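You operate a simulated robot arm through the tools that you are given. There is no shell and no other tool. Be economical: measure what you need, move in short steps, check, and stop when the job is done.

The job below is to be done with a simulated two-armed robot. You get a single attempt, and the scene is never put back.

TASK
Take the small white block and put it on the top of the tall pale carton. Pick up the teal-banded duct with one hand, pass it to the other hand and put it on the middle of the fit bench. Put one of the cream fingers from the clear end of the blank table on the top of the long white box. Pull the green drawer of the fit bench open. The order is free. Set down upright: teal-banded duct, cream finger.
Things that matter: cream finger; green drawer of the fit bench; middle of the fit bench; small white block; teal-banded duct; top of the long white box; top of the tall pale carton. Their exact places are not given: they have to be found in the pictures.

The check looks at the end state, three seconds after you hand in, the way a careful person would. Anything else that was tipped, shoved, dropped, spilled or broken makes it a failure.

THE ROBOT
Two 6-joint arms with two-finger grippers on one trunk, on a base that drives. Base frame: it is fixed to the floor where the robot stands at the start and does not move with it; the origin is under the middle of the robot, x ahead of it, y to its left, z up; the surface under the hand at the start is at about z = 157. Readings come in mm, rad, newtons and seconds.
The left shoulder is at the start at [70, 148, 801], the right one opposite. With the tool pointing down near the work surface each hand reaches from about 180 to 460 mm from the robot's upright axis, wherever it stands, measured 20 degrees to its own side. Places, roughly: cream finger (10x7x13 cm) [-4800, -6200, 900]; green drawer of the fit bench [500, -5900, 800]; middle of the fit bench [600, -6700, 900]; small white block (5x3x2 cm) [500, 0, 200]; teal-banded duct [500, -8000, 500]; top of the long white box (82x21 cm) [-2960, -7760, 940]; top of the tall pale carton [500, -2100, 600]. Payload 2.69 kg a hand.
The TCP of each hand is the grasp point between the finger pads, 20 mm short of the fingertips. In the tool frame z runs along the fingers and y along their closing line. Largest opening 100 mm; the body of the gripper starts 63 mm behind the TCP.
Orientation is that of the tool frame in the base frame, as a unit quaternion [w, x, y, z]. With the fingers straight down and closing along the base's y, the tool's x points along the base's -x, its y along +y and its z along -z.

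THE INTERFACE
- The arms move only by the tool step_arm. It takes "left_series", "right_series" or both (then of equal length, played together; a hand with none holds still); each is a list of rows, each a list of 3 entries, a list of its own where there are three numbers: the shift along the base's x, y, z in mm, then the turn, a rotation vector about the base's x, y, z in rad, then the closure, from 0 (fully open) to 1 (shut). In form: [[[tx, ty, tz], [rx, ry, rz], fingers], ...]. A call has 1 to 20 rows; each row shifts and turns the commanded pose from where the row before left it. Rows are played at 5 a second. More than 50 mm and 0.15 rad between two rows, or a gripper value outside its range, and nothing of the call is played. Where a pose cannot be reached the arm comes as near as it can. A force on the tool above 40 N (or 10 N above the force at the start of the call, whichever is more), or a blocked arm, ends the call early, and 0.2 s more pass. The fingers move at their own pace (about 45 mm/s each) and stop on an object; they squeeze with about 42 N. The grip force told is the motor's: it shows also when the fingers shut on nothing. Time passes only in rows, and 0.2 s behind the last, so rows that do not move let the fingers close. The reply holds the time, the measured pose of the TCP, the force on the tool along the base axes, the opening and the grip force, in the units named above and with some noise, with the torque about the TCP (base axes, N m) and any sound that the robot's microphone picked up.
- Cameras (640 x 400 px; columns grow to the right, rows downward): "scene" is now at [111.9, 11.6, 991.2]; the picture's right is [0.16, -0.99, 0.00], its down [-0.87, -0.14, -0.47] and it looks along [0.46, 0.07, -0.89] (base axes); focal length 278 px, centre (320, 200). "left" rides on the left gripper at [70, 19, -99] in its tool frame; the picture's right is [-0.26, 0.97, 0.00], its down [-0.75, -0.20, -0.63] and it looks along [-0.61, -0.16, 0.78] (tool axes); focal length 230 px, centre (320, 200). "right" rides on the right gripper at [70, -19, -99] in its tool frame; the picture's right is [0.26, 0.97, 0.00], its down [-0.75, 0.20, -0.63] and it looks along [-0.61, 0.16, 0.78] (tool axes); focal length 230 px, centre (320, 200).
- get_image(camera): a new picture of that camera. No time passes.
- slide_trunk(by): slides the trunk up (or, below 0, down) by that many mm; the arms and the scene camera ride with it, the base frame stays. It gives what a move gives, with no picture.
- drive_base(legs): drives the robot by 1 to 6 legs, each [ahead, turn to the left] in mm and rad, along the robot's own axes; the way and the turn of a leg run together, so that a leg with both is an arc; at most 1500 mm and 3.142 rad a leg. The arms and the cameras ride along, it lands a little off, and it stops where it bumps. It gives what a move gives.
- turn_head(pan, tilt): turns the head with the scene camera to pan (to the left, within 1.501 rad either way) and tilt (down, from -0.506 to 1.204), counted from straight ahead of the robot. It gives what a move gives.
- locate(camera, pixels): for up to 12 pixels [column, row] of the newest picture of that camera ("zoom" is the newest enlarged one), the place [x, y, z] in the base frame of the surface seen there, good to about 2 mm. No time passes.
- enlarge(camera, box): a new picture of the part [left, top, right, bottom] of that camera's present view, enlarged. No time passes.
- hand_in(): hands the job in; it is judged then, once.

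Keep the steps short. Do not move on a guess: measure, check each grasp and each placing, and mend mistakes. In all there are 110 turns and 92 pictures (those below and enlarged ones count). Leave the grippers open and the arms clear of the work at the hand-in unless told otherwise, and finish with a single line.

The tools are called after "Call:" as a command line: name --argument value ..., lists and objects as JSON in quotes. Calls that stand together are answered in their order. step_arm: Moves the arms, as the interface text tells. Its arguments: {"type":"object","properties":{"left_series":{"type":"array"},"right_series":{"type":"array"}},"required":[]} The other tools are called the same way: slide_trunk (by) slides the trunk up or down; drive_base (legs) drives the base; turn_head (pan, tilt) turns the head that bears the scene camera; get_image (camera) takes a picture; locate (camera, pixels) gives the place of the surface under pixels of a picture; enlarge (camera, box) takes an enlarged picture of a part of a camera's view; hand_in () hands the job in.

At the start:

```text
time: 0.0
left_position: [462.3, 134.8, 441.6]
left_ee_rot: [0.001, -0.003, 1.0, 0.004]
left_ft_force: [-0.3, 0.0, 0.5]
left_moment: [0.03, 0.0, 0.0]
left_opening: 100.1
left_finger_force: 0.0
right_position: [391.6, -194.9, 374.8]
right_ee_rot: [0.0, 0.003, 1.0, -0.01]
right_ft_force: [0.4, 0.2, -0.6]
right_moment: [0.01, 0.02, 0.03]
right_opening: 99.9
right_finger_force: 0.1
trunk travel left (down, up): [-359.0, 581.0]
robot x, y, heading: [-1.0, -2.4, 0.0]
head pan, tilt: [0.155, 1.087]
```

scene: 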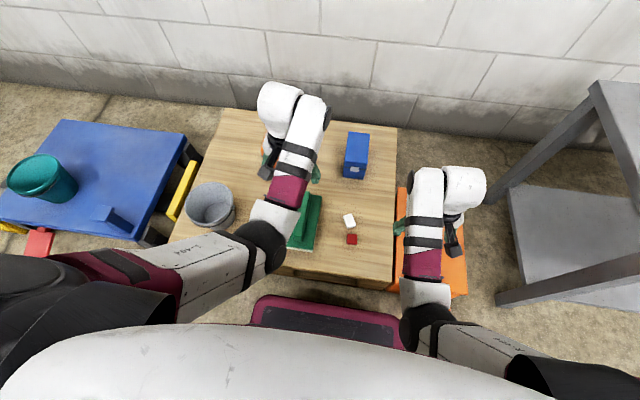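
right: 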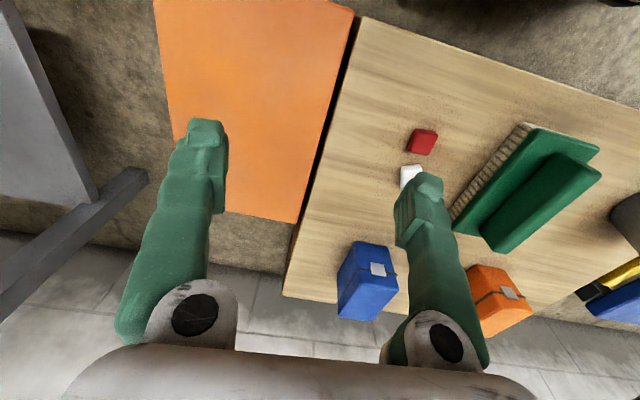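
left: 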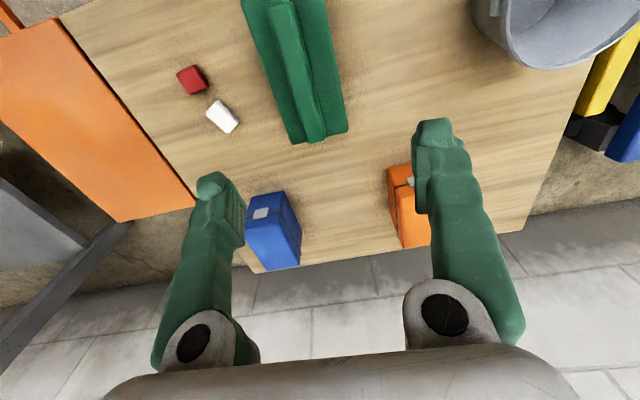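

The white block shows at scene (349,221), between a red block and a green brush. I'll enlarge that part and measure it.

Call:
enlarge --camera "scene" --box '[270, 120, 430, 270]'

Call:
locate --camera "scene" --pixels '[[349, 221], [345, 217], [353, 217], [355, 226], [346, 227], [351, 239], [365, 215], [312, 220], [356, 155], [410, 285]]'

Call:
locate --camera "left" --pixels '[[222, 115], [213, 101], [237, 123], [226, 132], [207, 114], [191, 79], [275, 225]]'

```text
2.67 times, centred on (350, 195) of scene
```

zoom: 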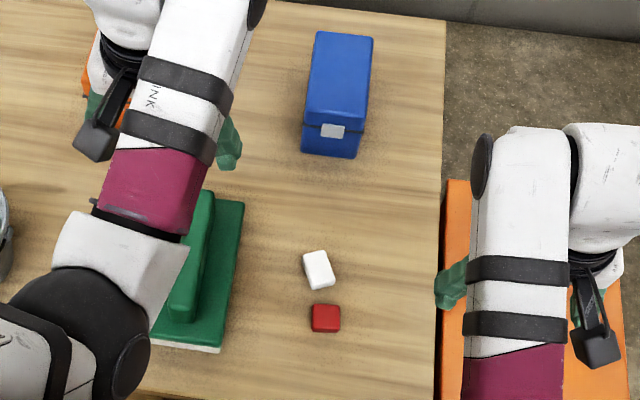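

```text
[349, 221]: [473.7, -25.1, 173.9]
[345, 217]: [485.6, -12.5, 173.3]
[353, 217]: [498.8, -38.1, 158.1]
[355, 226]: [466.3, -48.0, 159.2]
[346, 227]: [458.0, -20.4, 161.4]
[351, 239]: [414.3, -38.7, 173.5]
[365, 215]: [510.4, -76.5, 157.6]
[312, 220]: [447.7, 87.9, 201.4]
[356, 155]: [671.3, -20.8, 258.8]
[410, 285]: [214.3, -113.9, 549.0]
```

```text
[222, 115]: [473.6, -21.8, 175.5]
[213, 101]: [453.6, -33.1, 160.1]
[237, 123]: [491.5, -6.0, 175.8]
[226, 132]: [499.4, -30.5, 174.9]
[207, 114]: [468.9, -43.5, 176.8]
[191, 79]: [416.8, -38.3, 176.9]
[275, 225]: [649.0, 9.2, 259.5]
```

I'll measure the block's corners in the enlarged picture.

Call:
locate --camera "zoom" --pixels '[[305, 256], [324, 252], [333, 281], [315, 285], [318, 267], [326, 312], [236, 204], [219, 345]]'

Call:
enlarge --camera "left" --box '[160, 50, 280, 150]'

```text
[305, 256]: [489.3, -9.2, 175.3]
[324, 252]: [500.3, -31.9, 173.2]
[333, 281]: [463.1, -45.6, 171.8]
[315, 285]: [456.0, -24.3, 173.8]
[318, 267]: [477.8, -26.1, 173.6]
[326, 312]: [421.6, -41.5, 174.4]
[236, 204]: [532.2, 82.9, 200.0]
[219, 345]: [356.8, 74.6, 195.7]
```

```text
4.00 times, centred on (220, 100) of left
```

zoom: 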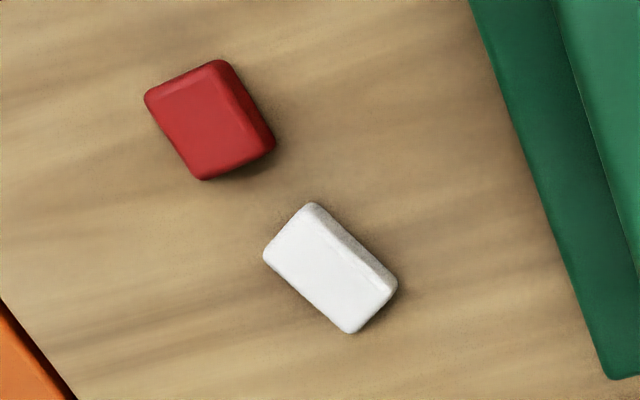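

The block is about 40 × 25 mm, centred at (478,-27.5), with its top at z≈175 and its long axis turned about +0.40 rad from x. I'll use the right hand: move the left hand aside, and bring the right hand above the block with a yaw of +0.40.

Call:
step_arm --right_series '[[[20, 35, -10], [0, 0, 0.1], 0], [[20, 35, -10], [0, 0, 0.1], 0], [[20, 35, -20], [0, 0, 0.1], 0], [[13, 31, -25], [0, 0, 0.1], 0], [[13, 31, -25], [0, 0, 0], 0]]' --left_series '[[[-10, 20, 15], [0, 0, 0], 0], [[-10, 20, 15], [0, 0, 0], 0], [[-10, 20, 15], [0, 0, 0], 0], [[-10, 20, 15], [0, 0, 0], 0], [[0, 0, 0], [0, 0, 0], 0]]'

Call:
get_image --camera "right"

```text
time: 1.2
left_position: [456.2, 200.9, 427.5]
left_ee_rot: [0.001, -0.003, 1.0, 0.004]
left_ft_force: [0.1, -0.1, 0.4]
left_moment: [0.03, 0.03, -0.01]
left_opening: 100.0
left_finger_force: 0.0
left hand out of reach, approached as far as the arm can: row 1, 2, 3, 4
right_position: [479.2, -51.9, 289.8]
right_ee_rot: [0.005, -0.185, 0.983, -0.018]
right_ft_force: [1.0, -0.7, 0.2]
right_moment: [-0.01, 0.08, -0.04]
right_opening: 99.9
right_finger_force: 0.1
right hand out of reach, approached as far as the arm can: row 5
trunk travel left (down, up): [-359.0, 581.0]
robot x, y, heading: [-1.7, -1.3, 0.005]
head pan, tilt: [0.155, 1.087]
```

```text
86 pictures are left
```

right: 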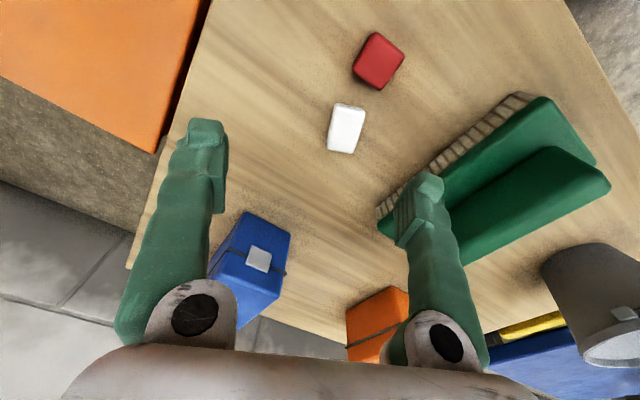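

The right hand is at the edge of its reach, 25 mm short in y. I'll check how much room the base has to the table front.

Call:
locate --camera "scene" --pixels '[[330, 300], [330, 330], [330, 284], [330, 276], [330, 292], [270, 297], [390, 312], [430, 300]]'

Call:
get_image --camera "scene"

```text
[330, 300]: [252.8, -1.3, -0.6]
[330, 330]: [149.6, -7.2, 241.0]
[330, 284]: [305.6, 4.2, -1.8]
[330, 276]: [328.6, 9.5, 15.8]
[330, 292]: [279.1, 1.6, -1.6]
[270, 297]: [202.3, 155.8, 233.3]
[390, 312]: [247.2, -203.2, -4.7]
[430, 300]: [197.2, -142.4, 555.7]
```

```text
85 pictures are left
```

scene: 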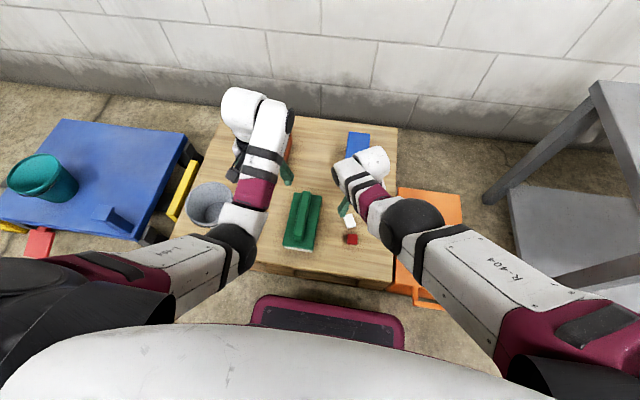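

The base front is at x≈205 and the table edge at x≈330, so there's room. I'll drive 70 mm ahead.

Call:
drive_base --legs '[[70, 0]]'

```text
time: 2.2
left_position: [526.4, 200.1, 427.1]
left_ee_rot: [0.001, -0.003, 1.0, 0.004]
left_ft_force: [0.0, 0.1, -0.2]
left_moment: [0.0, 0.0, 0.04]
left_opening: 100.0
left_finger_force: 0.0
right_position: [549.1, -51.8, 291.4]
right_ee_rot: [0.005, -0.187, 0.982, -0.02]
right_ft_force: [0.8, 0.0, -0.2]
right_moment: [0.01, 0.04, 0.0]
right_opening: 99.7
right_finger_force: 0.0
trunk travel left (down, up): [-359.0, 581.0]
robot x, y, heading: [69.7, 0.0, -0.004]
head pan, tilt: [0.155, 1.087]
```

Now I'll move back above the block and down to z≈240.

Call:
step_arm --right_series '[[[-35, 10, -10], [0, 0, 0], 0.2], [[-36, 14, -20], [0, 0, 0.02], 0.2], [[0, 0, -21], [0, 0, 0], 0.2], [[0, 0, 0], [0, 0, 0], 0.2]]'

Call:
get_image --camera "right"

```text
time: 2.8
left_position: [524.7, 199.4, 428.5]
left_ee_rot: [0.001, -0.002, 1.0, 0.005]
left_ft_force: [-0.6, 0.0, 0.2]
left_moment: [0.01, -0.01, 0.0]
left_opening: 99.9
left_finger_force: 0.1
right_position: [531.1, -137.4, 264.1]
right_ee_rot: [0.017, -0.157, 0.983, -0.093]
right_ft_force: [-0.4, -0.3, 0.1]
right_moment: [0.05, 0.0, 0.0]
right_opening: 80.0
right_finger_force: 0.0
right hand out of reach, approached as far as the arm can: row 2
trunk travel left (down, up): [-359.0, 581.0]
robot x, y, heading: [71.7, 1.8, -0.004]
head pan, tilt: [0.155, 1.087]
stopped in row 3 (right hand): the arm was blocked; the commanded pose is now the measured one
```

```text
84 pictures are left
```

right: 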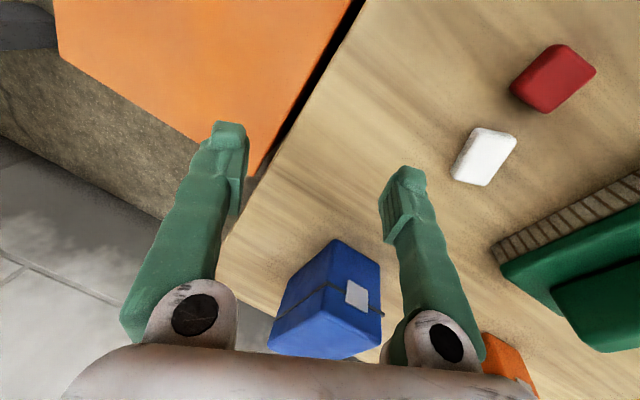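

The arm got blocked and swung aside to y=-137. I'll check the arm's shape in the scene before moving again.

Call:
get_image --camera "scene"

Call:
step_arm --right_series '[[[-20, 0, 20], [0, 0, 0], 0.2], [[-20, 0, 10], [0, 0, 0], 0.2], [[-10, 0, 0], [0, 0, 0], 0.2]]'

```text
83 pictures are left
```

scene: 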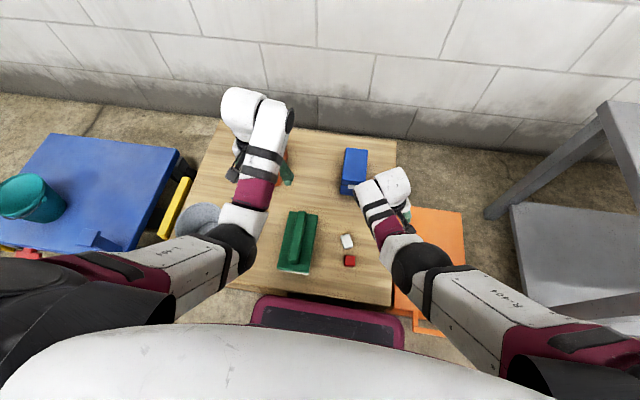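

```text
time: 3.5
left_position: [526.2, 198.6, 427.6]
left_ee_rot: [0.001, -0.002, 1.0, 0.005]
left_ft_force: [0.4, 0.0, 0.4]
left_moment: [-0.02, -0.01, 0.02]
left_opening: 100.0
left_finger_force: 0.0
right_position: [502.3, -225.3, 299.4]
right_ee_rot: [0.016, -0.138, 0.976, -0.166]
right_ft_force: [-0.1, 0.3, 0.5]
right_moment: [0.0, -0.01, 0.04]
right_opening: 80.1
right_finger_force: 0.0
trunk travel left (down, up): [-359.0, 581.0]
robot x, y, heading: [69.2, 2.4, -0.001]
head pan, tilt: [0.155, 1.087]
stopped in row 3 (right hand): the arm was blocked; the commanded pose is now the measured one
```

The hand has drifted and tilted about x by about -0.33 rad. I'll set it upright again in small steps with a slight lift, and yaw it back.

Call:
step_arm --right_series '[[[-10, 0, 20], [0, 0, 0], 0.2], [[-20, 0, 20], [0.08, 0, -0.05], 0.2], [[-20, 0, 10], [0.08, 0, -0.05], 0.2], [[-10, 0, 10], [0.08, 0, -0.05], 0.2], [[0, 0, 0], [0.08, 0, -0.05], 0.2], [[0, 0, 0], [0, 0, 0], 0.2]]'

```text
time: 4.9
left_position: [525.3, 198.6, 428.3]
left_ee_rot: [0.0, -0.002, 1.0, 0.003]
left_ft_force: [-0.4, 0.0, -0.8]
left_moment: [0.06, 0.0, 0.01]
left_opening: 100.0
left_finger_force: 0.1
right_position: [442.8, -224.3, 358.2]
right_ee_rot: [0.022, -0.035, 0.999, -0.008]
right_ft_force: [-0.2, -0.1, 0.2]
right_moment: [-0.04, -0.02, -0.01]
right_opening: 80.1
right_finger_force: 0.0
trunk travel left (down, up): [-359.0, 581.0]
robot x, y, heading: [67.5, -2.2, -0.002]
head pan, tilt: [0.155, 1.087]
```

The hand is upright again. I'll approach the block gradually at z≈330, without yaw for now.

Call:
step_arm --right_series '[[[0, 30, -5], [0, 0, 0], 0.2], [[0, 30, -5], [0, 0, 0], 0.2], [[0, 30, -5], [0, 0, 0], 0.2], [[10, 30, -5], [0, 0, 0], 0.2], [[10, 30, -5], [0, 0, 0], 0.2], [[10, 30, -5], [0, 0, 0], 0.2], [[5, 16, 0], [0, 0, 0], 0.2], [[0, 0, 0], [0, 0, 0], 0.2]]'

```text
time: 5.7
left_position: [525.2, 199.3, 427.1]
left_ee_rot: [0.001, -0.001, 1.0, 0.004]
left_ft_force: [-0.7, -0.6, 0.7]
left_moment: [-0.01, 0.03, 0.02]
left_opening: 99.9
left_finger_force: 0.1
right_position: [445.5, -233.2, 341.4]
right_ee_rot: [0.019, -0.025, 0.994, -0.102]
right_ft_force: [0.1, 0.6, 0.6]
right_moment: [0.0, -0.02, -0.04]
right_opening: 79.9
right_finger_force: 0.0
right hand out of reach, approached as far as the arm can: row 3
trunk travel left (down, up): [-359.0, 581.0]
robot x, y, heading: [68.8, -2.1, -0.007]
head pan, tilt: [0.155, 1.087]
stopped in row 3 (right hand): the arm was blocked; the commanded pose is now the measured one
```

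The right arm doesn't like the crossing region near the robot's midline. I'll straighten the hand, then back up a little and turn left 0.28 rad, so that the block lies 20° to the right.

Call:
step_arm --right_series '[[[0, 10, 10], [0.1, 0, 0], 0.2], [[0, 10, 10], [0.1, 0, 0], 0.2], [[0, 10, 10], [0, 0, 0], 0.2], [[0, 0, 0], [0, 0, 0], 0.2]]'

Call:
drive_base --legs '[[-30, 0], [0, 0.28]]'

Call:
get_image --camera "scene"

```text
time: 6.7
left_position: [526.9, 198.6, 428.1]
left_ee_rot: [0.0, -0.001, 1.0, 0.004]
left_ft_force: [-0.2, 0.0, -0.1]
left_moment: [-0.03, -0.01, -0.01]
left_opening: 100.0
left_finger_force: 0.1
right_position: [445.3, -203.3, 372.4]
right_ee_rot: [0.021, -0.023, 0.999, 0.0]
right_ft_force: [0.6, -0.6, -0.1]
right_moment: [-0.01, 0.02, 0.02]
right_opening: 80.1
right_finger_force: 0.0
trunk travel left (down, up): [-359.0, 581.0]
robot x, y, heading: [70.4, -0.2, -0.001]
head pan, tilt: [0.155, 1.087]
```

```text
time: 8.5
left_position: [423.6, 317.0, 428.3]
left_ee_rot: [0.0, -0.14, 0.99, 0.004]
left_ft_force: [-0.2, 0.8, 0.0]
left_moment: [0.0, -0.03, -0.01]
left_opening: 100.0
left_finger_force: 0.1
right_position: [456.1, -90.5, 372.7]
right_ee_rot: [0.021, -0.162, 0.987, 0.003]
right_ft_force: [0.0, 0.1, -0.7]
right_moment: [-0.04, 0.02, -0.01]
right_opening: 80.2
right_finger_force: 0.1
trunk travel left (down, up): [-359.0, 581.0]
robot x, y, heading: [38.6, 2.3, 0.28]
head pan, tilt: [0.155, 1.087]
```

```text
82 pictures are left
```

scene: 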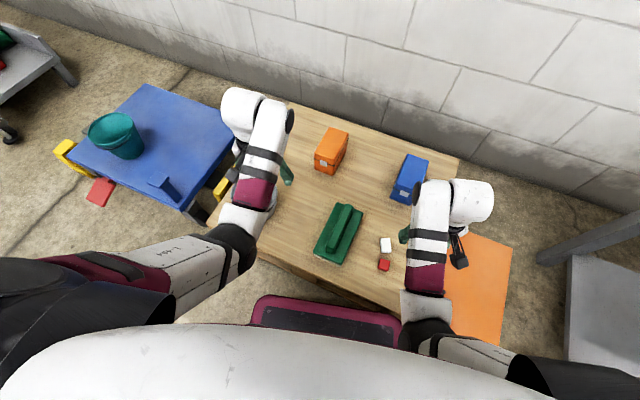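

Now I'll move above the block: delta (22, 62, -70), plus the small orientation corrections.

Call:
step_arm --right_series '[[[8, 20, -20], [0, 0.02, 0.03], 0.2], [[7, 21, -25], [0, 0.02, 0.045], 0.2], [[7, 21, -25], [0, 0, 0], 0.2], [[0, 0, 0], [0, 0, 0], 0.2]]'

Call:
get_image --camera "right"

```text
time: 9.7
left_position: [423.6, 316.8, 428.7]
left_ee_rot: [0.0, -0.14, 0.99, 0.004]
left_ft_force: [0.4, -0.4, 0.6]
left_moment: [0.04, -0.03, -0.03]
left_opening: 100.3
left_finger_force: 0.1
right_position: [477.8, -59.3, 293.8]
right_ee_rot: [-0.005, -0.189, 0.982, -0.016]
right_ft_force: [0.4, 0.1, -0.9]
right_moment: [-0.01, 0.0, -0.01]
right_opening: 79.8
right_finger_force: 0.0
trunk travel left (down, up): [-359.0, 581.0]
robot x, y, heading: [37.9, 0.4, 0.276]
head pan, tilt: [0.155, 1.087]
stopped in row 4 (right hand): the arm was blocked; the commanded pose is now the measured one
```

```text
81 pictures are left
```

right: 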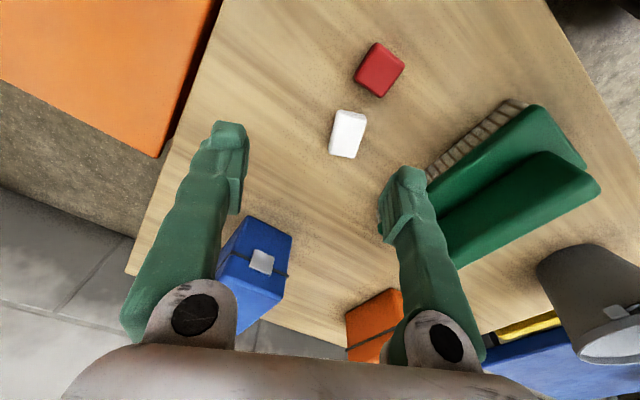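

Same trouble again, with no force felt, so it looks like a kinematic limit in front of the shoulder. I'll raise the hand and turn the base further left, so the block lies well on the right arm's own side.

Call:
step_arm --right_series '[[[0, -20, 20], [0.03, 0, 0], 0.2], [[0, -20, 25], [0, 0, 0], 0.2], [[0, -20, 25], [0, 0, 0], 0.2], [[0, 0, 0], [0, 0, 0], 0.2]]'

Call:
drive_base --legs '[[0, 0.25]]'

```text
time: 10.7
left_position: [425.2, 317.4, 428.1]
left_ee_rot: [0.0, -0.14, 0.99, 0.004]
left_ft_force: [0.3, 0.2, -0.4]
left_moment: [-0.01, -0.01, -0.02]
left_opening: 100.0
left_finger_force: 0.1
right_position: [478.6, -117.9, 364.2]
right_ee_rot: [-0.003, -0.19, 0.982, 0.001]
right_ft_force: [-0.1, 0.3, -0.6]
right_moment: [0.04, 0.02, -0.03]
right_opening: 80.0
right_finger_force: 0.1
trunk travel left (down, up): [-359.0, 581.0]
robot x, y, heading: [41.3, 1.6, 0.276]
head pan, tilt: [0.155, 1.087]
```

```text
time: 12.1
left_position: [332.8, 396.4, 422.3]
left_ee_rot: [0.005, -0.257, 0.966, 0.007]
left_ft_force: [0.7, -0.1, 0.2]
left_moment: [-0.05, 0.0, -0.01]
left_opening: 99.9
left_finger_force: 0.0
right_position: [483.5, -14.4, 364.0]
right_ee_rot: [-0.003, -0.306, 0.952, 0.001]
right_ft_force: [0.7, 0.3, 0.4]
right_moment: [0.0, 0.02, 0.01]
right_opening: 79.9
right_finger_force: 0.0
trunk travel left (down, up): [-359.0, 581.0]
robot x, y, heading: [33.1, -3.0, 0.458]
head pan, tilt: [0.155, 1.087]
stopped in leg 1: the robot was blocked; the commanded pose is now the measured one
```

The base stopped at heading 0.458. I'll look at what it bumped into.

Call:
get_image --camera "scene"

Call:
get_image --camera "left"

```text
80 pictures are left
```

scene: 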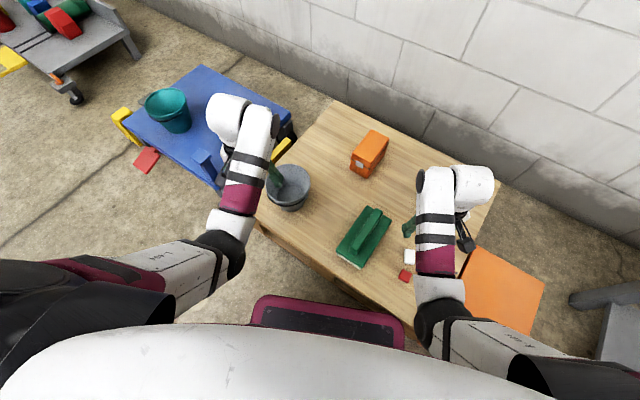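

```text
79 pictures are left
```

left: 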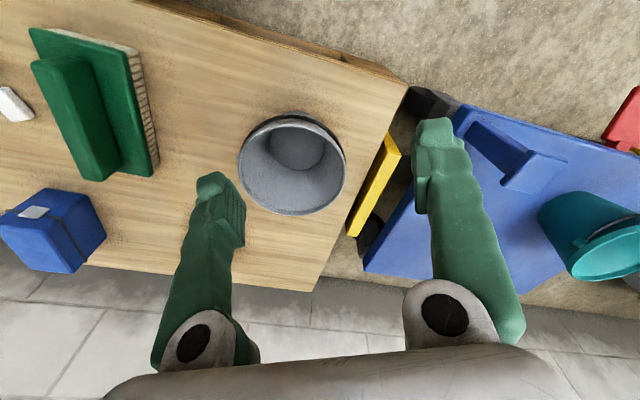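

Left finger is near the grey bucket. I'll measure the rim.

Call:
locate --camera "left" --pixels '[[245, 150], [290, 122], [342, 170], [290, 213], [240, 200], [290, 160]]'

Call:
locate --camera "scene" --pixels '[[310, 340], [360, 300], [330, 300], [340, 285], [295, 255], [360, 285], [409, 257], [405, 275], [362, 235]]'

```text
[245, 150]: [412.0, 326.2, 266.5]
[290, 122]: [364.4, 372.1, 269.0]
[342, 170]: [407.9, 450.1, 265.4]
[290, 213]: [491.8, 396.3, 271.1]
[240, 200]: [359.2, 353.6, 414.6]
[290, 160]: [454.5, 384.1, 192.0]
```

```text
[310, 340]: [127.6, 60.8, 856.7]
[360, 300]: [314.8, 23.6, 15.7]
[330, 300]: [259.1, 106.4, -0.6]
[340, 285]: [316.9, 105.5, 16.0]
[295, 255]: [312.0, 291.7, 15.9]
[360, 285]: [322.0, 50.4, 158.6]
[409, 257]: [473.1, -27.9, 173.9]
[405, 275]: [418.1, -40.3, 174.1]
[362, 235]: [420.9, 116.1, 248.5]
```

The table did not move: the white and red blocks measure the same. I'll back off 6 mm from contact, then align the right hand over the block.

Call:
drive_base --legs '[[-8, 0]]'

Call:
step_arm --right_series '[[[0, -5, -20], [0, 0, -0.07], 0.2], [[0, -5, -25], [0, 0, -0.08], 0.2], [[0, 0, -25], [0, 0, -0.07], 0.2], [[0, 0, 0], [0, 0, 0], 0.2]]'

Call:
get_image --camera "right"

```text
time: 12.9
left_position: [324.9, 392.7, 422.1]
left_ee_rot: [0.006, -0.257, 0.966, 0.007]
left_ft_force: [0.7, -0.9, 0.7]
left_moment: [0.04, -0.05, -0.01]
left_opening: 100.1
left_finger_force: 0.0
right_position: [478.6, -18.3, 364.6]
right_ee_rot: [-0.003, -0.306, 0.952, 0.001]
right_ft_force: [0.5, -0.1, 1.4]
right_moment: [0.01, -0.01, 0.0]
right_opening: 79.9
right_finger_force: 0.1
trunk travel left (down, up): [-359.0, 581.0]
robot x, y, heading: [24.2, -5.7, 0.457]
head pan, tilt: [0.155, 1.087]
```

```text
time: 13.9
left_position: [325.5, 391.1, 422.0]
left_ee_rot: [0.005, -0.257, 0.966, 0.007]
left_ft_force: [-0.5, 0.0, -0.4]
left_moment: [0.0, 0.0, 0.02]
left_opening: 100.0
left_finger_force: 0.0
right_position: [478.1, -29.0, 293.9]
right_ee_rot: [-0.004, -0.199, 0.98, 0.001]
right_ft_force: [-0.4, 0.3, 0.7]
right_moment: [0.0, 0.01, -0.04]
right_opening: 80.2
right_finger_force: 0.1
trunk travel left (down, up): [-359.0, 581.0]
robot x, y, heading: [26.6, -5.4, 0.459]
head pan, tilt: [0.155, 1.087]
```

```text
78 pictures are left
```

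right: 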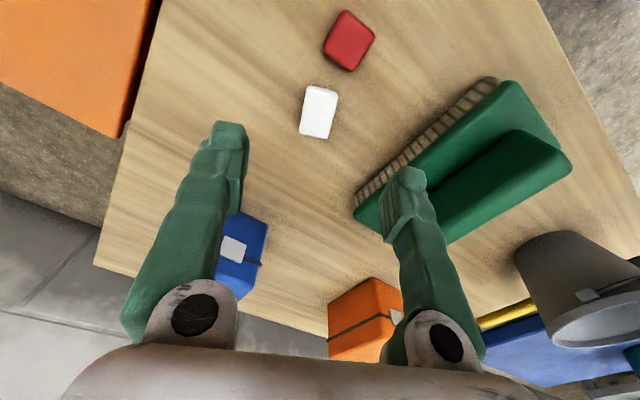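

Now the hand is right over the block. I'll check the block's place from this view, then descend.

Call:
locate --camera "right" --pixels '[[318, 110], [309, 88], [337, 93], [329, 137], [302, 131], [350, 40]]'

Call:
step_arm --right_series '[[[0, 0, -25], [0, 0, 0], 0.2], [[0, 0, -25], [0, 0, 0], 0.2], [[0, 0, -20], [0, 0, 0], 0.3], [[0, 0, 0], [0, 0, 0], 0.3]]'

Call:
get_image --camera "right"

```text
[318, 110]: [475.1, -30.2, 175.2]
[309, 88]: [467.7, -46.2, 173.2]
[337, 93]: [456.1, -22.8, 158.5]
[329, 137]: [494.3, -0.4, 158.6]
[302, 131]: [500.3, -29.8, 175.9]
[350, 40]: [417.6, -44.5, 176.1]
```

```text
time: 14.9
left_position: [325.9, 392.2, 421.8]
left_ee_rot: [0.005, -0.257, 0.966, 0.007]
left_ft_force: [-0.1, 0.3, -0.1]
left_moment: [-0.03, 0.01, 0.0]
left_opening: 100.0
left_finger_force: 0.0
right_position: [477.2, -27.3, 224.2]
right_ee_rot: [-0.002, -0.199, 0.98, 0.001]
right_ft_force: [-0.7, 0.6, 0.1]
right_moment: [0.02, 0.01, -0.02]
right_opening: 69.7
right_finger_force: 0.2
trunk travel left (down, up): [-359.0, 581.0]
robot x, y, heading: [25.4, -10.2, 0.458]
head pan, tilt: [0.155, 1.087]
```

```text
77 pictures are left
```

right: 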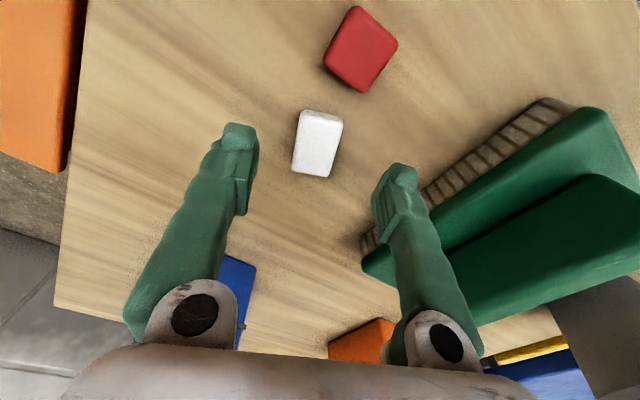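

Descend to TCP z≈182 (tips about 5 mm off the table), then close.

Call:
step_arm --right_series '[[[0, 0, -20], [0, 0, 0], 0.3], [[0, 0, -15], [0, 0, 0], 0.3], [[0, 0, -7], [0, 0, 0], 0.3], [[0, 0, 0], [0, 0, 0], 0.3], [[0, 0, 0], [0, 0, 0], 0.6], [[0, 0, 0], [0, 0, 0], 0.9], [[0, 0, 0], [0, 0, 0], 0.9], [[0, 0, 0], [0, 0, 0], 0.9]]'

Call:
get_image --camera "right"

```text
time: 16.7
left_position: [325.5, 391.5, 421.6]
left_ee_rot: [0.005, -0.257, 0.966, 0.007]
left_ft_force: [0.5, -0.5, 0.7]
left_moment: [0.04, 0.0, 0.02]
left_opening: 100.2
left_finger_force: 0.0
right_position: [476.5, -26.1, 182.0]
right_ee_rot: [-0.005, -0.2, 0.98, 0.001]
right_ft_force: [-0.2, 0.0, -0.5]
right_moment: [0.02, 0.01, 0.0]
right_opening: 27.8
right_finger_force: 35.2
trunk travel left (down, up): [-359.0, 581.0]
robot x, y, heading: [23.7, -7.8, 0.459]
head pan, tilt: [0.155, 1.087]
```

```text
76 pictures are left
```

right: 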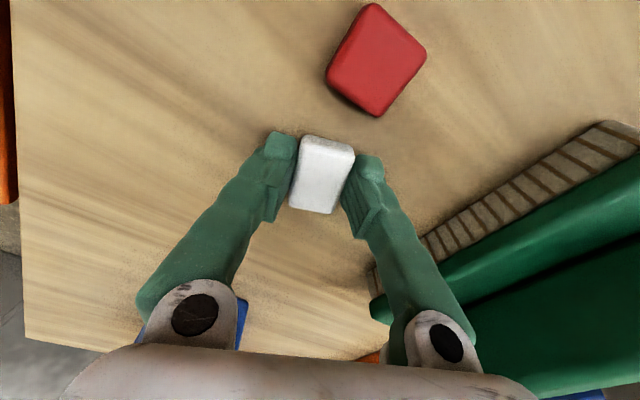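

The block is held (opening 27.8, 35 N). I'll lift it straight up 240 mm.

Call:
step_arm --right_series '[[[0, 0, 20], [0, 0, 0], 0.9], [[0, 0, 35], [0, 0, 0], 0.9], [[0, 0, 35], [0, 0, 0], 0.9], [[0, 0, 35], [0, 0, 0], 0.9], [[0, -5, 35], [0, 0, 0], 0.9], [[-10, -5, 35], [0, 0, 0], 0.9], [[-10, -5, 35], [0, 0, 0], 0.9], [[0, 0, 0], [0, 0, 0], 0.9]]'

Call:
slide_trunk --by 300

Call:
turn_head --pan -1.4 --tilt 0.4

Call:
get_image --camera "scene"

```text
time: 18.5
left_position: [326.2, 391.6, 422.3]
left_ee_rot: [0.006, -0.257, 0.966, 0.007]
left_ft_force: [0.1, 0.2, -1.3]
left_moment: [0.02, 0.0, -0.02]
left_opening: 100.2
left_finger_force: 0.0
right_position: [457.6, -39.0, 395.4]
right_ee_rot: [-0.002, -0.199, 0.98, 0.0]
right_ft_force: [0.2, -0.2, -0.4]
right_moment: [-0.01, 0.04, 0.03]
right_opening: 26.5
right_finger_force: 42.7
right hand out of reach, approached as far as the arm can: row 7
trunk travel left (down, up): [-359.0, 581.0]
robot x, y, heading: [26.7, -6.0, 0.456]
head pan, tilt: [0.155, 1.087]
```

```text
time: 21.5
left_position: [325.4, 391.2, 721.6]
left_ee_rot: [0.005, -0.257, 0.966, 0.007]
left_ft_force: [0.0, -0.5, 0.7]
left_moment: [-0.03, 0.01, 0.0]
left_opening: 99.9
left_finger_force: 0.0
right_position: [457.7, -38.4, 695.3]
right_ee_rot: [-0.003, -0.198, 0.98, 0.001]
right_ft_force: [-0.5, 0.8, -0.4]
right_moment: [0.0, -0.03, -0.04]
right_opening: 26.5
right_finger_force: 42.2
trunk travel left (down, up): [-659.0, 281.0]
robot x, y, heading: [22.4, -4.9, 0.459]
head pan, tilt: [0.155, 1.087]
```

```text
time: 23.1
left_position: [326.0, 393.4, 722.2]
left_ee_rot: [0.005, -0.257, 0.966, 0.006]
left_ft_force: [-0.1, -0.2, -0.1]
left_moment: [-0.01, 0.0, 0.01]
left_opening: 99.9
left_finger_force: 0.1
right_position: [457.6, -38.6, 694.9]
right_ee_rot: [-0.002, -0.199, 0.98, 0.0]
right_ft_force: [0.0, 0.5, -1.1]
right_moment: [-0.01, -0.05, 0.0]
right_opening: 26.9
right_finger_force: 41.6
trunk travel left (down, up): [-659.0, 281.0]
robot x, y, heading: [22.5, -6.8, 0.452]
head pan, tilt: [-1.4, 0.4]
```

```text
75 pictures are left
```

scene: 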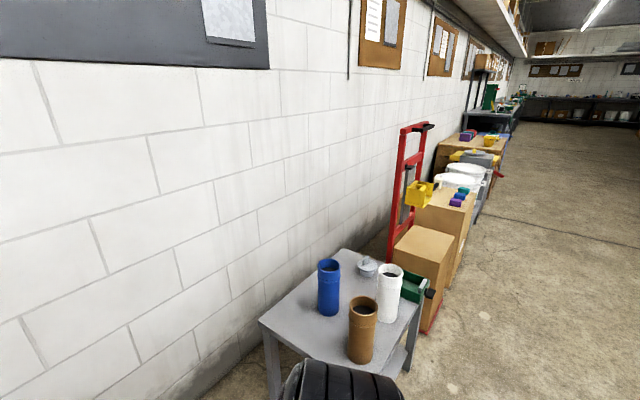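

I see a grey stand with rolls and cartons behind it along the wall. I'll locate the candidates.

Call:
locate --camera "scene" --pixels '[[424, 240], [398, 245], [452, 247], [427, 230], [440, 210], [475, 180], [455, 190], [400, 320], [330, 340], [480, 150], [435, 330], [470, 300]]'

Call:
enlarge --camera "scene" --box '[370, 60, 640, 330]'

```text
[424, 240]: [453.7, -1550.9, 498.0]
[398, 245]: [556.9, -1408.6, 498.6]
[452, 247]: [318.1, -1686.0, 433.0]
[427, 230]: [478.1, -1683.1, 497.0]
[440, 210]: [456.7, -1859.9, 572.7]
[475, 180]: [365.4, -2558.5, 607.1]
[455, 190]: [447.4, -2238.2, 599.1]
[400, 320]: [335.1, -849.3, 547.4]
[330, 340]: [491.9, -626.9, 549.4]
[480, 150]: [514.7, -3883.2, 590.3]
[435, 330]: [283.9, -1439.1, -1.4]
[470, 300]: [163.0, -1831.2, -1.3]
```

```text
1.48 times, centred on (505, 195) of scene
```

zoom: 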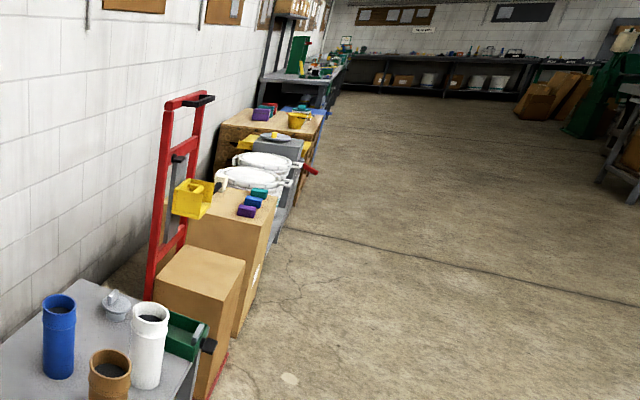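

The carton I want is probably the taller one with small blocks on it, at about y≈-1900 to -2300. I'll back off, turn to face -y, and drive along the aisle.

Call:
drive_base --legs '[[-200, 0], [0, -2.029], [1400, 0], [450, 0]]'

Call:
turn_head --pan 1.2 --tilt 0.7

Call:
get_image --camera "scene"

```text
time: 38.5
left_position: [82.0, -2390.6, 722.0]
left_ee_rot: [0.009, 0.681, 0.732, -0.001]
left_ft_force: [-0.3, 0.9, -0.5]
left_moment: [-0.03, -0.03, -0.01]
left_opening: 100.0
left_finger_force: 0.0
right_position: [-363.0, -2322.3, 693.7]
right_ee_rot: [0.0, 0.723, 0.691, 0.003]
right_ft_force: [0.5, -0.7, -1.4]
right_moment: [-0.03, 0.0, -0.01]
right_opening: 26.8
right_finger_force: 42.0
trunk travel left (down, up): [-659.0, 281.0]
robot x, y, heading: [-148.0, -1944.6, -1.564]
head pan, tilt: [-1.4, 0.4]
```

```text
time: 40.8
left_position: [83.2, -2391.0, 722.1]
left_ee_rot: [0.008, 0.681, 0.732, 0.0]
left_ft_force: [-0.4, -0.3, 0.6]
left_moment: [0.0, -0.01, 0.01]
left_opening: 100.0
left_finger_force: 0.1
right_position: [-361.9, -2322.8, 695.2]
right_ee_rot: [-0.001, 0.725, 0.689, 0.003]
right_ft_force: [-0.1, -0.1, 0.0]
right_moment: [0.0, 0.0, -0.02]
right_opening: 26.6
right_finger_force: 41.7
trunk travel left (down, up): [-659.0, 281.0]
robot x, y, heading: [-147.5, -1945.4, -1.563]
head pan, tilt: [1.201, 0.7]
```

```text
73 pictures are left
```

scene: 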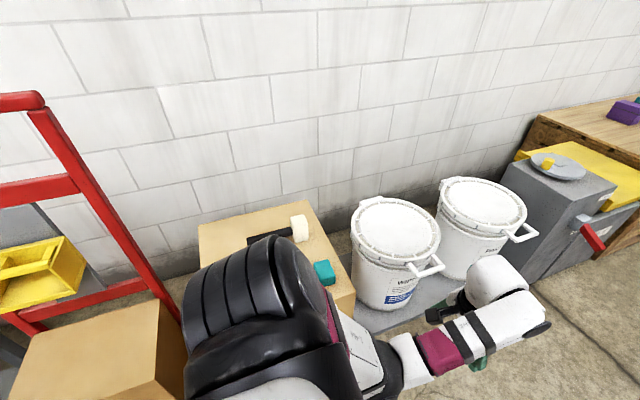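

The left arm hides part of the view. I'll measure the surroundings before turning.

Call:
locate --camera "scene" --pixels '[[230, 230], [320, 230], [350, 290], [305, 205], [300, 230], [325, 272], [400, 225], [380, 270], [38, 100], [60, 250], [150, 310], [80, 370]]'

```text
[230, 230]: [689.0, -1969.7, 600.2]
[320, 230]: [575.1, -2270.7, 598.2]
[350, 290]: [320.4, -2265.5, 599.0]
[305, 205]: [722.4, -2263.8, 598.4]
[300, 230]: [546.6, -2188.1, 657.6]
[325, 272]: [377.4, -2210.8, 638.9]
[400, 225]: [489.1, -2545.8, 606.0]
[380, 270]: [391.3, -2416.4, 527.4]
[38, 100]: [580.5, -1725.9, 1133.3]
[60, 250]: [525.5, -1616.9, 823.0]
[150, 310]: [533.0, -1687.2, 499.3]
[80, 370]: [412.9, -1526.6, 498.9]
```

The tall carton's top is at z≈599, spanning x 320–720 and y ≈ -1900…-2270, with a few things on it. I'll turn to face it and look.

Call:
drive_base --legs '[[0, 1.563]]'

Call:
turn_head --pan -0.3 --tilt 0.8

Call:
get_image --camera "scene"

```text
time: 45.0
left_position: [303.4, -1728.5, 722.8]
left_ee_rot: [0.007, -0.024, 1.0, 0.005]
left_ft_force: [0.7, 0.7, -0.2]
left_moment: [0.0, -0.01, 0.0]
left_opening: 100.0
left_finger_force: 0.2
right_position: [224.9, -2170.9, 694.7]
right_ee_rot: [-0.003, 0.035, 0.999, 0.001]
right_ft_force: [0.5, -0.3, -0.3]
right_moment: [0.02, 0.0, 0.0]
right_opening: 26.8
right_finger_force: 42.0
trunk travel left (down, up): [-659.0, 281.0]
robot x, y, heading: [-147.7, -1949.0, -0.016]
head pan, tilt: [1.201, 0.7]
```

```text
time: 46.6
left_position: [304.1, -1727.9, 722.4]
left_ee_rot: [0.006, -0.023, 1.0, 0.005]
left_ft_force: [0.4, 0.5, 0.0]
left_moment: [-0.01, 0.0, -0.02]
left_opening: 99.7
left_finger_force: 0.0
right_position: [224.8, -2172.4, 693.9]
right_ee_rot: [-0.003, 0.036, 0.999, 0.0]
right_ft_force: [-0.1, 0.0, 0.6]
right_moment: [0.0, 0.02, 0.03]
right_opening: 26.5
right_finger_force: 42.2
trunk travel left (down, up): [-659.0, 281.0]
robot x, y, heading: [-145.6, -1947.2, -0.019]
head pan, tilt: [-0.3, 0.799]
```

```text
72 pictures are left
```

scene: 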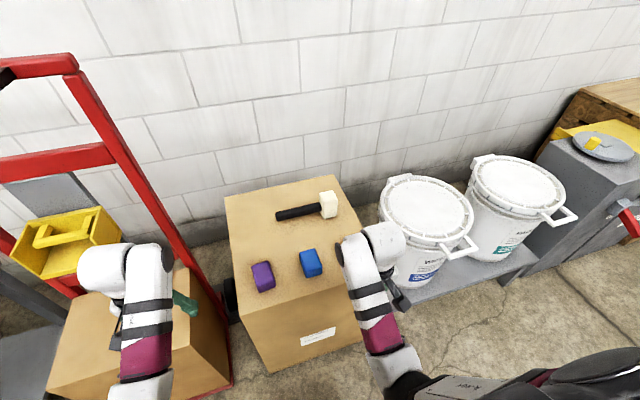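

The carton carries a mallet and purple, blue and teal blocks, with free space around pixel (290,235). I'll measure it.

Call:
locate --camera "scene" --pixels '[[240, 310], [228, 195], [335, 178], [263, 275], [310, 262], [285, 240], [330, 235], [305, 212], [330, 204], [355, 290], [272, 262], [315, 275]]'

```text
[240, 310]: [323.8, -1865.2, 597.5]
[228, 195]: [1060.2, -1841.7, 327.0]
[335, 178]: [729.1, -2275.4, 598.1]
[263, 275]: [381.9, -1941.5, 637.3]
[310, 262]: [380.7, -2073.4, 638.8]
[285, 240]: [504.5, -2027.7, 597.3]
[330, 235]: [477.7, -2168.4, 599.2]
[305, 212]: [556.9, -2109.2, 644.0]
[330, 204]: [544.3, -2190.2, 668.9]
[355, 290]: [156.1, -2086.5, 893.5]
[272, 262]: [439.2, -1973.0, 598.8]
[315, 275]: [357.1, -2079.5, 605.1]
```

I'll target the free spot (465,-2120). First I'll retract the left hand, so it clears the red hand truck, and raise the trunk 60 mm.

Call:
step_arm --left_series '[[[-40, 0, 0], [0, 0, 0], 0], [[-40, 0, 0], [0, 0, 0], 0], [[-40, 0, 0], [0, 0, 0], 0], [[-40, 0, 0], [0, 0, 0], 0], [[-30, 0, 0], [0, 0, 0], 0], [[0, 0, 0], [0, 0, 0], 0]]'

Call:
slide_trunk --by 60

Call:
get_image --camera "scene"

```text
time: 47.9
left_position: [125.2, -1678.3, 707.6]
left_ee_rot: [0.015, -0.008, 0.997, 0.082]
left_ft_force: [1.1, 0.3, 0.5]
left_moment: [-0.01, 0.03, 0.01]
left_opening: 99.9
left_finger_force: 0.1
left hand out of reach, approached as far as the arm can: row 1, 2
right_position: [226.0, -2172.9, 693.8]
right_ee_rot: [-0.002, 0.036, 0.999, 0.001]
right_ft_force: [-0.5, -0.5, -0.3]
right_moment: [-0.01, 0.01, 0.02]
right_opening: 26.6
right_finger_force: 41.2
trunk travel left (down, up): [-659.0, 281.0]
robot x, y, heading: [-146.6, -1946.1, -0.013]
head pan, tilt: [-0.3, 0.799]
stopped in row 6 (left hand): the arm was blocked; the commanded pose is now the measured one
```

```text
time: 48.9
left_position: [125.7, -1677.7, 766.8]
left_ee_rot: [0.015, -0.008, 0.997, 0.08]
left_ft_force: [-0.3, 0.0, 0.3]
left_moment: [0.0, -0.01, 0.02]
left_opening: 100.1
left_finger_force: 0.1
right_position: [225.6, -2172.1, 754.2]
right_ee_rot: [-0.002, 0.036, 0.999, 0.001]
right_ft_force: [0.8, -0.5, 0.2]
right_moment: [-0.01, -0.02, 0.0]
right_opening: 26.6
right_finger_force: 41.5
trunk travel left (down, up): [-719.0, 221.0]
robot x, y, heading: [-147.1, -1944.3, -0.018]
head pan, tilt: [-0.3, 0.799]
```

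```text
71 pictures are left
```

scene: 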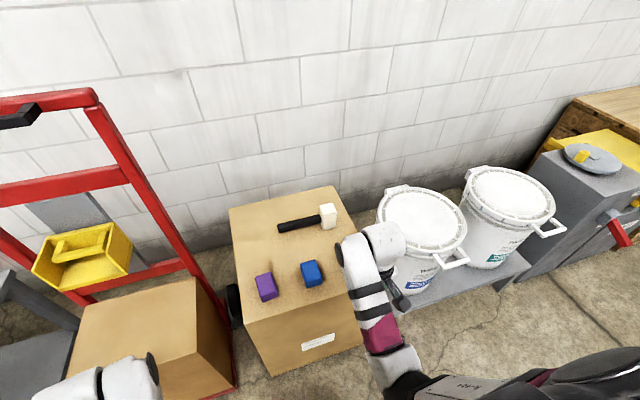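

The left hand is clear. I'll turn +0.085 and drive 230 mm ahead.

Call:
drive_base --legs '[[0, 0.085], [230, 0]]'

Call:
get_image --camera "scene"

```text
time: 51.1
left_position: [331.6, -1640.1, 766.8]
left_ee_rot: [0.012, -0.051, 0.995, 0.081]
left_ft_force: [-0.4, 1.0, 0.0]
left_moment: [0.0, -0.04, 0.01]
left_opening: 100.0
left_finger_force: 0.0
right_position: [471.3, -2122.6, 754.5]
right_ee_rot: [-0.002, -0.007, 1.0, 0.001]
right_ft_force: [0.0, 0.2, 0.7]
right_moment: [0.03, -0.02, 0.02]
right_opening: 26.6
right_finger_force: 41.9
trunk travel left (down, up): [-719.0, 221.0]
robot x, y, heading: [82.2, -1929.3, 0.069]
head pan, tilt: [-0.3, 0.799]
```

```text
70 pictures are left
```

scene: 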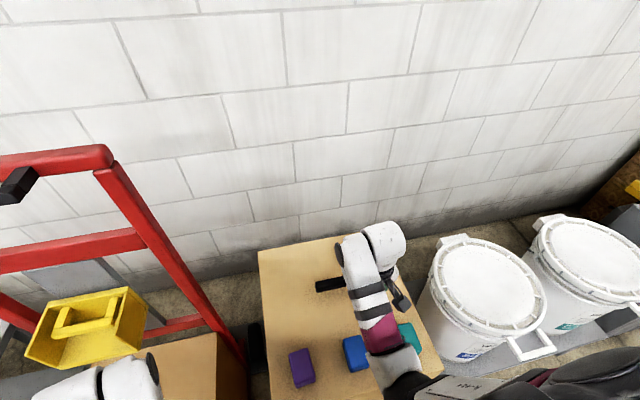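

The right hand is already at (471,-2123). I'll check under it with the right camera.

Call:
get_image --camera "right"

```text
69 pictures are left
```

right: 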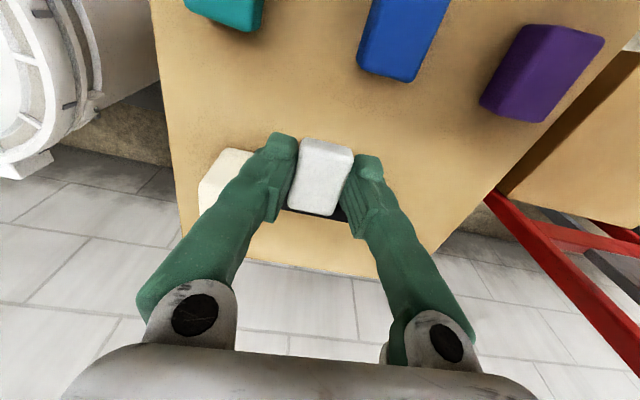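

The spot below is free. I'll descend 105 mm first, then look.

Call:
step_arm --right_series '[[[-6, 0, -25], [0, 0, 0], 0.9], [[0, 0, -30], [0, 0, 0], 0.9], [[0, 0, -30], [0, 0, 0], 0.9], [[0, 0, -20], [0, 0, 0], 0.9], [[0, 0, 0], [0, 0, 0], 0.9]]'

Call:
get_image --camera "right"

```text
time: 52.3
left_position: [330.8, -1639.7, 767.4]
left_ee_rot: [0.012, -0.051, 0.995, 0.082]
left_ft_force: [0.0, 0.0, -0.8]
left_moment: [-0.02, 0.02, 0.01]
left_opening: 99.9
left_finger_force: 0.1
right_position: [466.4, -2123.2, 649.3]
right_ee_rot: [-0.003, -0.006, 1.0, 0.001]
right_ft_force: [0.7, -0.1, -0.5]
right_moment: [-0.03, -0.01, 0.03]
right_opening: 26.5
right_finger_force: 42.1
trunk travel left (down, up): [-719.0, 221.0]
robot x, y, heading: [80.1, -1931.1, 0.067]
head pan, tilt: [-0.3, 0.799]
```

```text
68 pictures are left
```

right: 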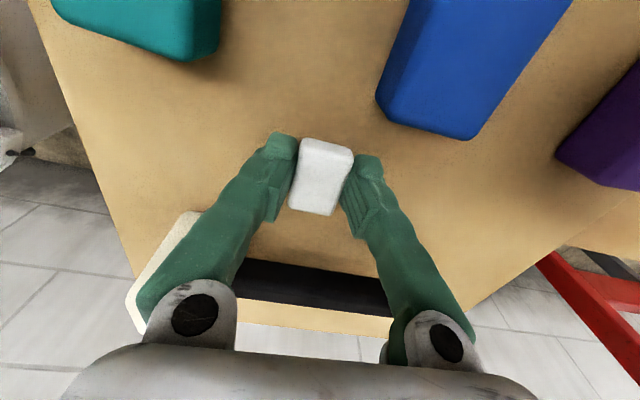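

Clear. I'll lower to about 625 in small steps, release gently, and lift.

Call:
step_arm --right_series '[[[0, 0, -12], [0, 0, 0], 0.9], [[0, 0, -7], [0, 0, 0], 0.9], [[0, 0, -5], [0, 0, 0], 0.9], [[0, 0, 0], [0, 0, 0], 0.9], [[0, 0, 0], [0, 0, 0], 0.5], [[0, 0, 0], [0, 0, 0], 0.5], [[0, 0, 0], [0, 0, 0], 0.5], [[0, 0, 25], [0, 0, 0], 0.5], [[0, 0, 40], [0, 0, 0], 0.4], [[0, 0, 40], [0, 0, 0], 0.3], [[0, 0, 20], [0, 0, 0], 0.3], [[0, 0, 0], [0, 0, 0], 0.3]]'

Call:
get_image --camera "right"

```text
time: 54.9
left_position: [330.5, -1640.0, 767.9]
left_ee_rot: [0.012, -0.051, 0.995, 0.081]
left_ft_force: [0.4, 0.1, 0.4]
left_moment: [-0.03, 0.01, 0.03]
left_opening: 100.0
left_finger_force: 0.0
right_position: [466.0, -2123.9, 750.8]
right_ee_rot: [-0.002, -0.005, 1.0, 0.002]
right_ft_force: [-0.1, 0.5, -0.2]
right_moment: [0.0, 0.04, -0.01]
right_opening: 70.0
right_finger_force: 0.1
trunk travel left (down, up): [-719.0, 221.0]
robot x, y, heading: [83.2, -1930.1, 0.067]
head pan, tilt: [-0.3, 0.799]
```

```text
67 pictures are left
```

right: 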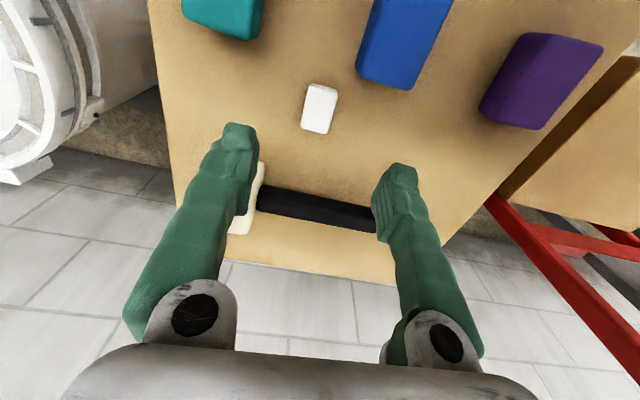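

The block sits on the carton. I'll back out, face down the aisle, and look ahead.

Call:
drive_base --legs '[[-350, 0], [0, -1.638]]'

Call:
turn_head --pan 0.25 --tilt 0.25

Call:
get_image --camera "scene"

```text
time: 61.2
left_position: [-0.9, -2224.6, 766.8]
left_ee_rot: [0.067, 0.699, 0.711, 0.048]
left_ft_force: [0.2, -0.7, -0.1]
left_moment: [-0.02, -0.01, -0.01]
left_opening: 99.8
left_finger_force: 0.1
right_position: [-494.5, -2319.5, 751.1]
right_ee_rot: [-0.001, 0.732, 0.681, 0.003]
right_ft_force: [0.4, -0.6, 0.1]
right_moment: [0.0, -0.01, 0.01]
right_opening: 69.8
right_finger_force: 0.1
trunk travel left (down, up): [-719.0, 221.0]
robot x, y, heading: [-270.0, -1951.7, -1.584]
head pan, tilt: [-0.3, 0.799]
```

```text
time: 62.2
left_position: [-0.8, -2224.3, 767.1]
left_ee_rot: [0.068, 0.698, 0.711, 0.047]
left_ft_force: [-0.6, -0.1, 0.8]
left_moment: [-0.02, 0.01, -0.02]
left_opening: 99.9
left_finger_force: 0.0
right_position: [-494.3, -2318.9, 749.9]
right_ee_rot: [0.0, 0.732, 0.682, 0.004]
right_ft_force: [-0.7, 0.1, -0.5]
right_moment: [0.01, -0.01, -0.02]
right_opening: 69.9
right_finger_force: 0.0
trunk travel left (down, up): [-719.0, 221.0]
robot x, y, heading: [-265.3, -1955.6, -1.586]
head pan, tilt: [0.25, 0.25]
```

```text
66 pictures are left
```

scene: 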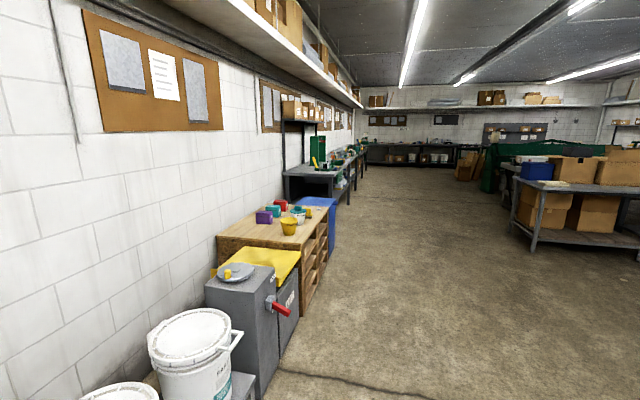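

I'll measure the fronts of the stations along the way.

Call:
locate --camera "scene" --pixels '[[285, 312], [300, 325], [320, 290], [333, 245], [325, 175], [345, 190], [318, 150], [350, 205], [520, 190], [535, 250], [330, 140], [362, 155]]'

Call:
enlarge --camera "scene" --box '[270, 80, 430, 220]'

Call:
enlarge --camera "scene" --box '[440, 100, 640, 240]'

```text
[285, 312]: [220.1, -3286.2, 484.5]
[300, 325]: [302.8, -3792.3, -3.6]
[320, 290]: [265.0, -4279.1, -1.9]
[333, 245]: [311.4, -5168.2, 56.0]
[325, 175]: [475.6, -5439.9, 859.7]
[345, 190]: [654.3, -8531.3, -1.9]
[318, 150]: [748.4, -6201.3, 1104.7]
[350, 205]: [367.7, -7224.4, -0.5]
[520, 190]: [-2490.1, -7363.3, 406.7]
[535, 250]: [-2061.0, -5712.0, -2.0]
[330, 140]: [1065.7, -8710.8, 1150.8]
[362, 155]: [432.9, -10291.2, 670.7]
```

```text
2.86 times, centred on (350, 150) of scene
```

zoom: 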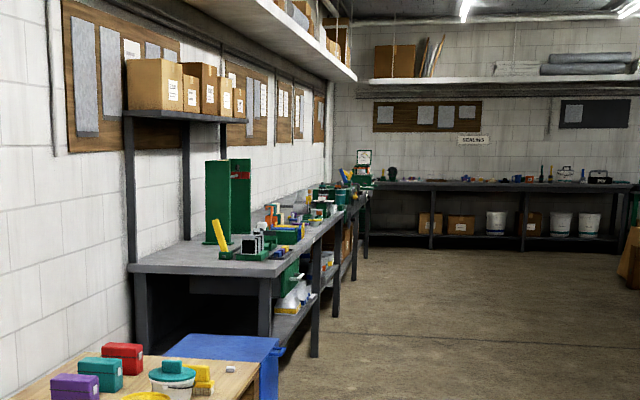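

```text
2.86 times, centred on (540, 170) of scene
```

zoom: 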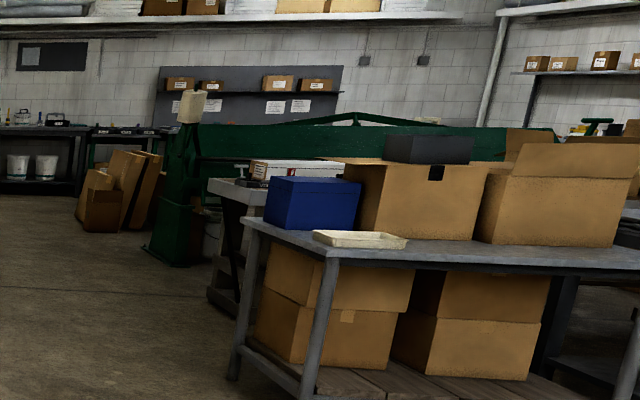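

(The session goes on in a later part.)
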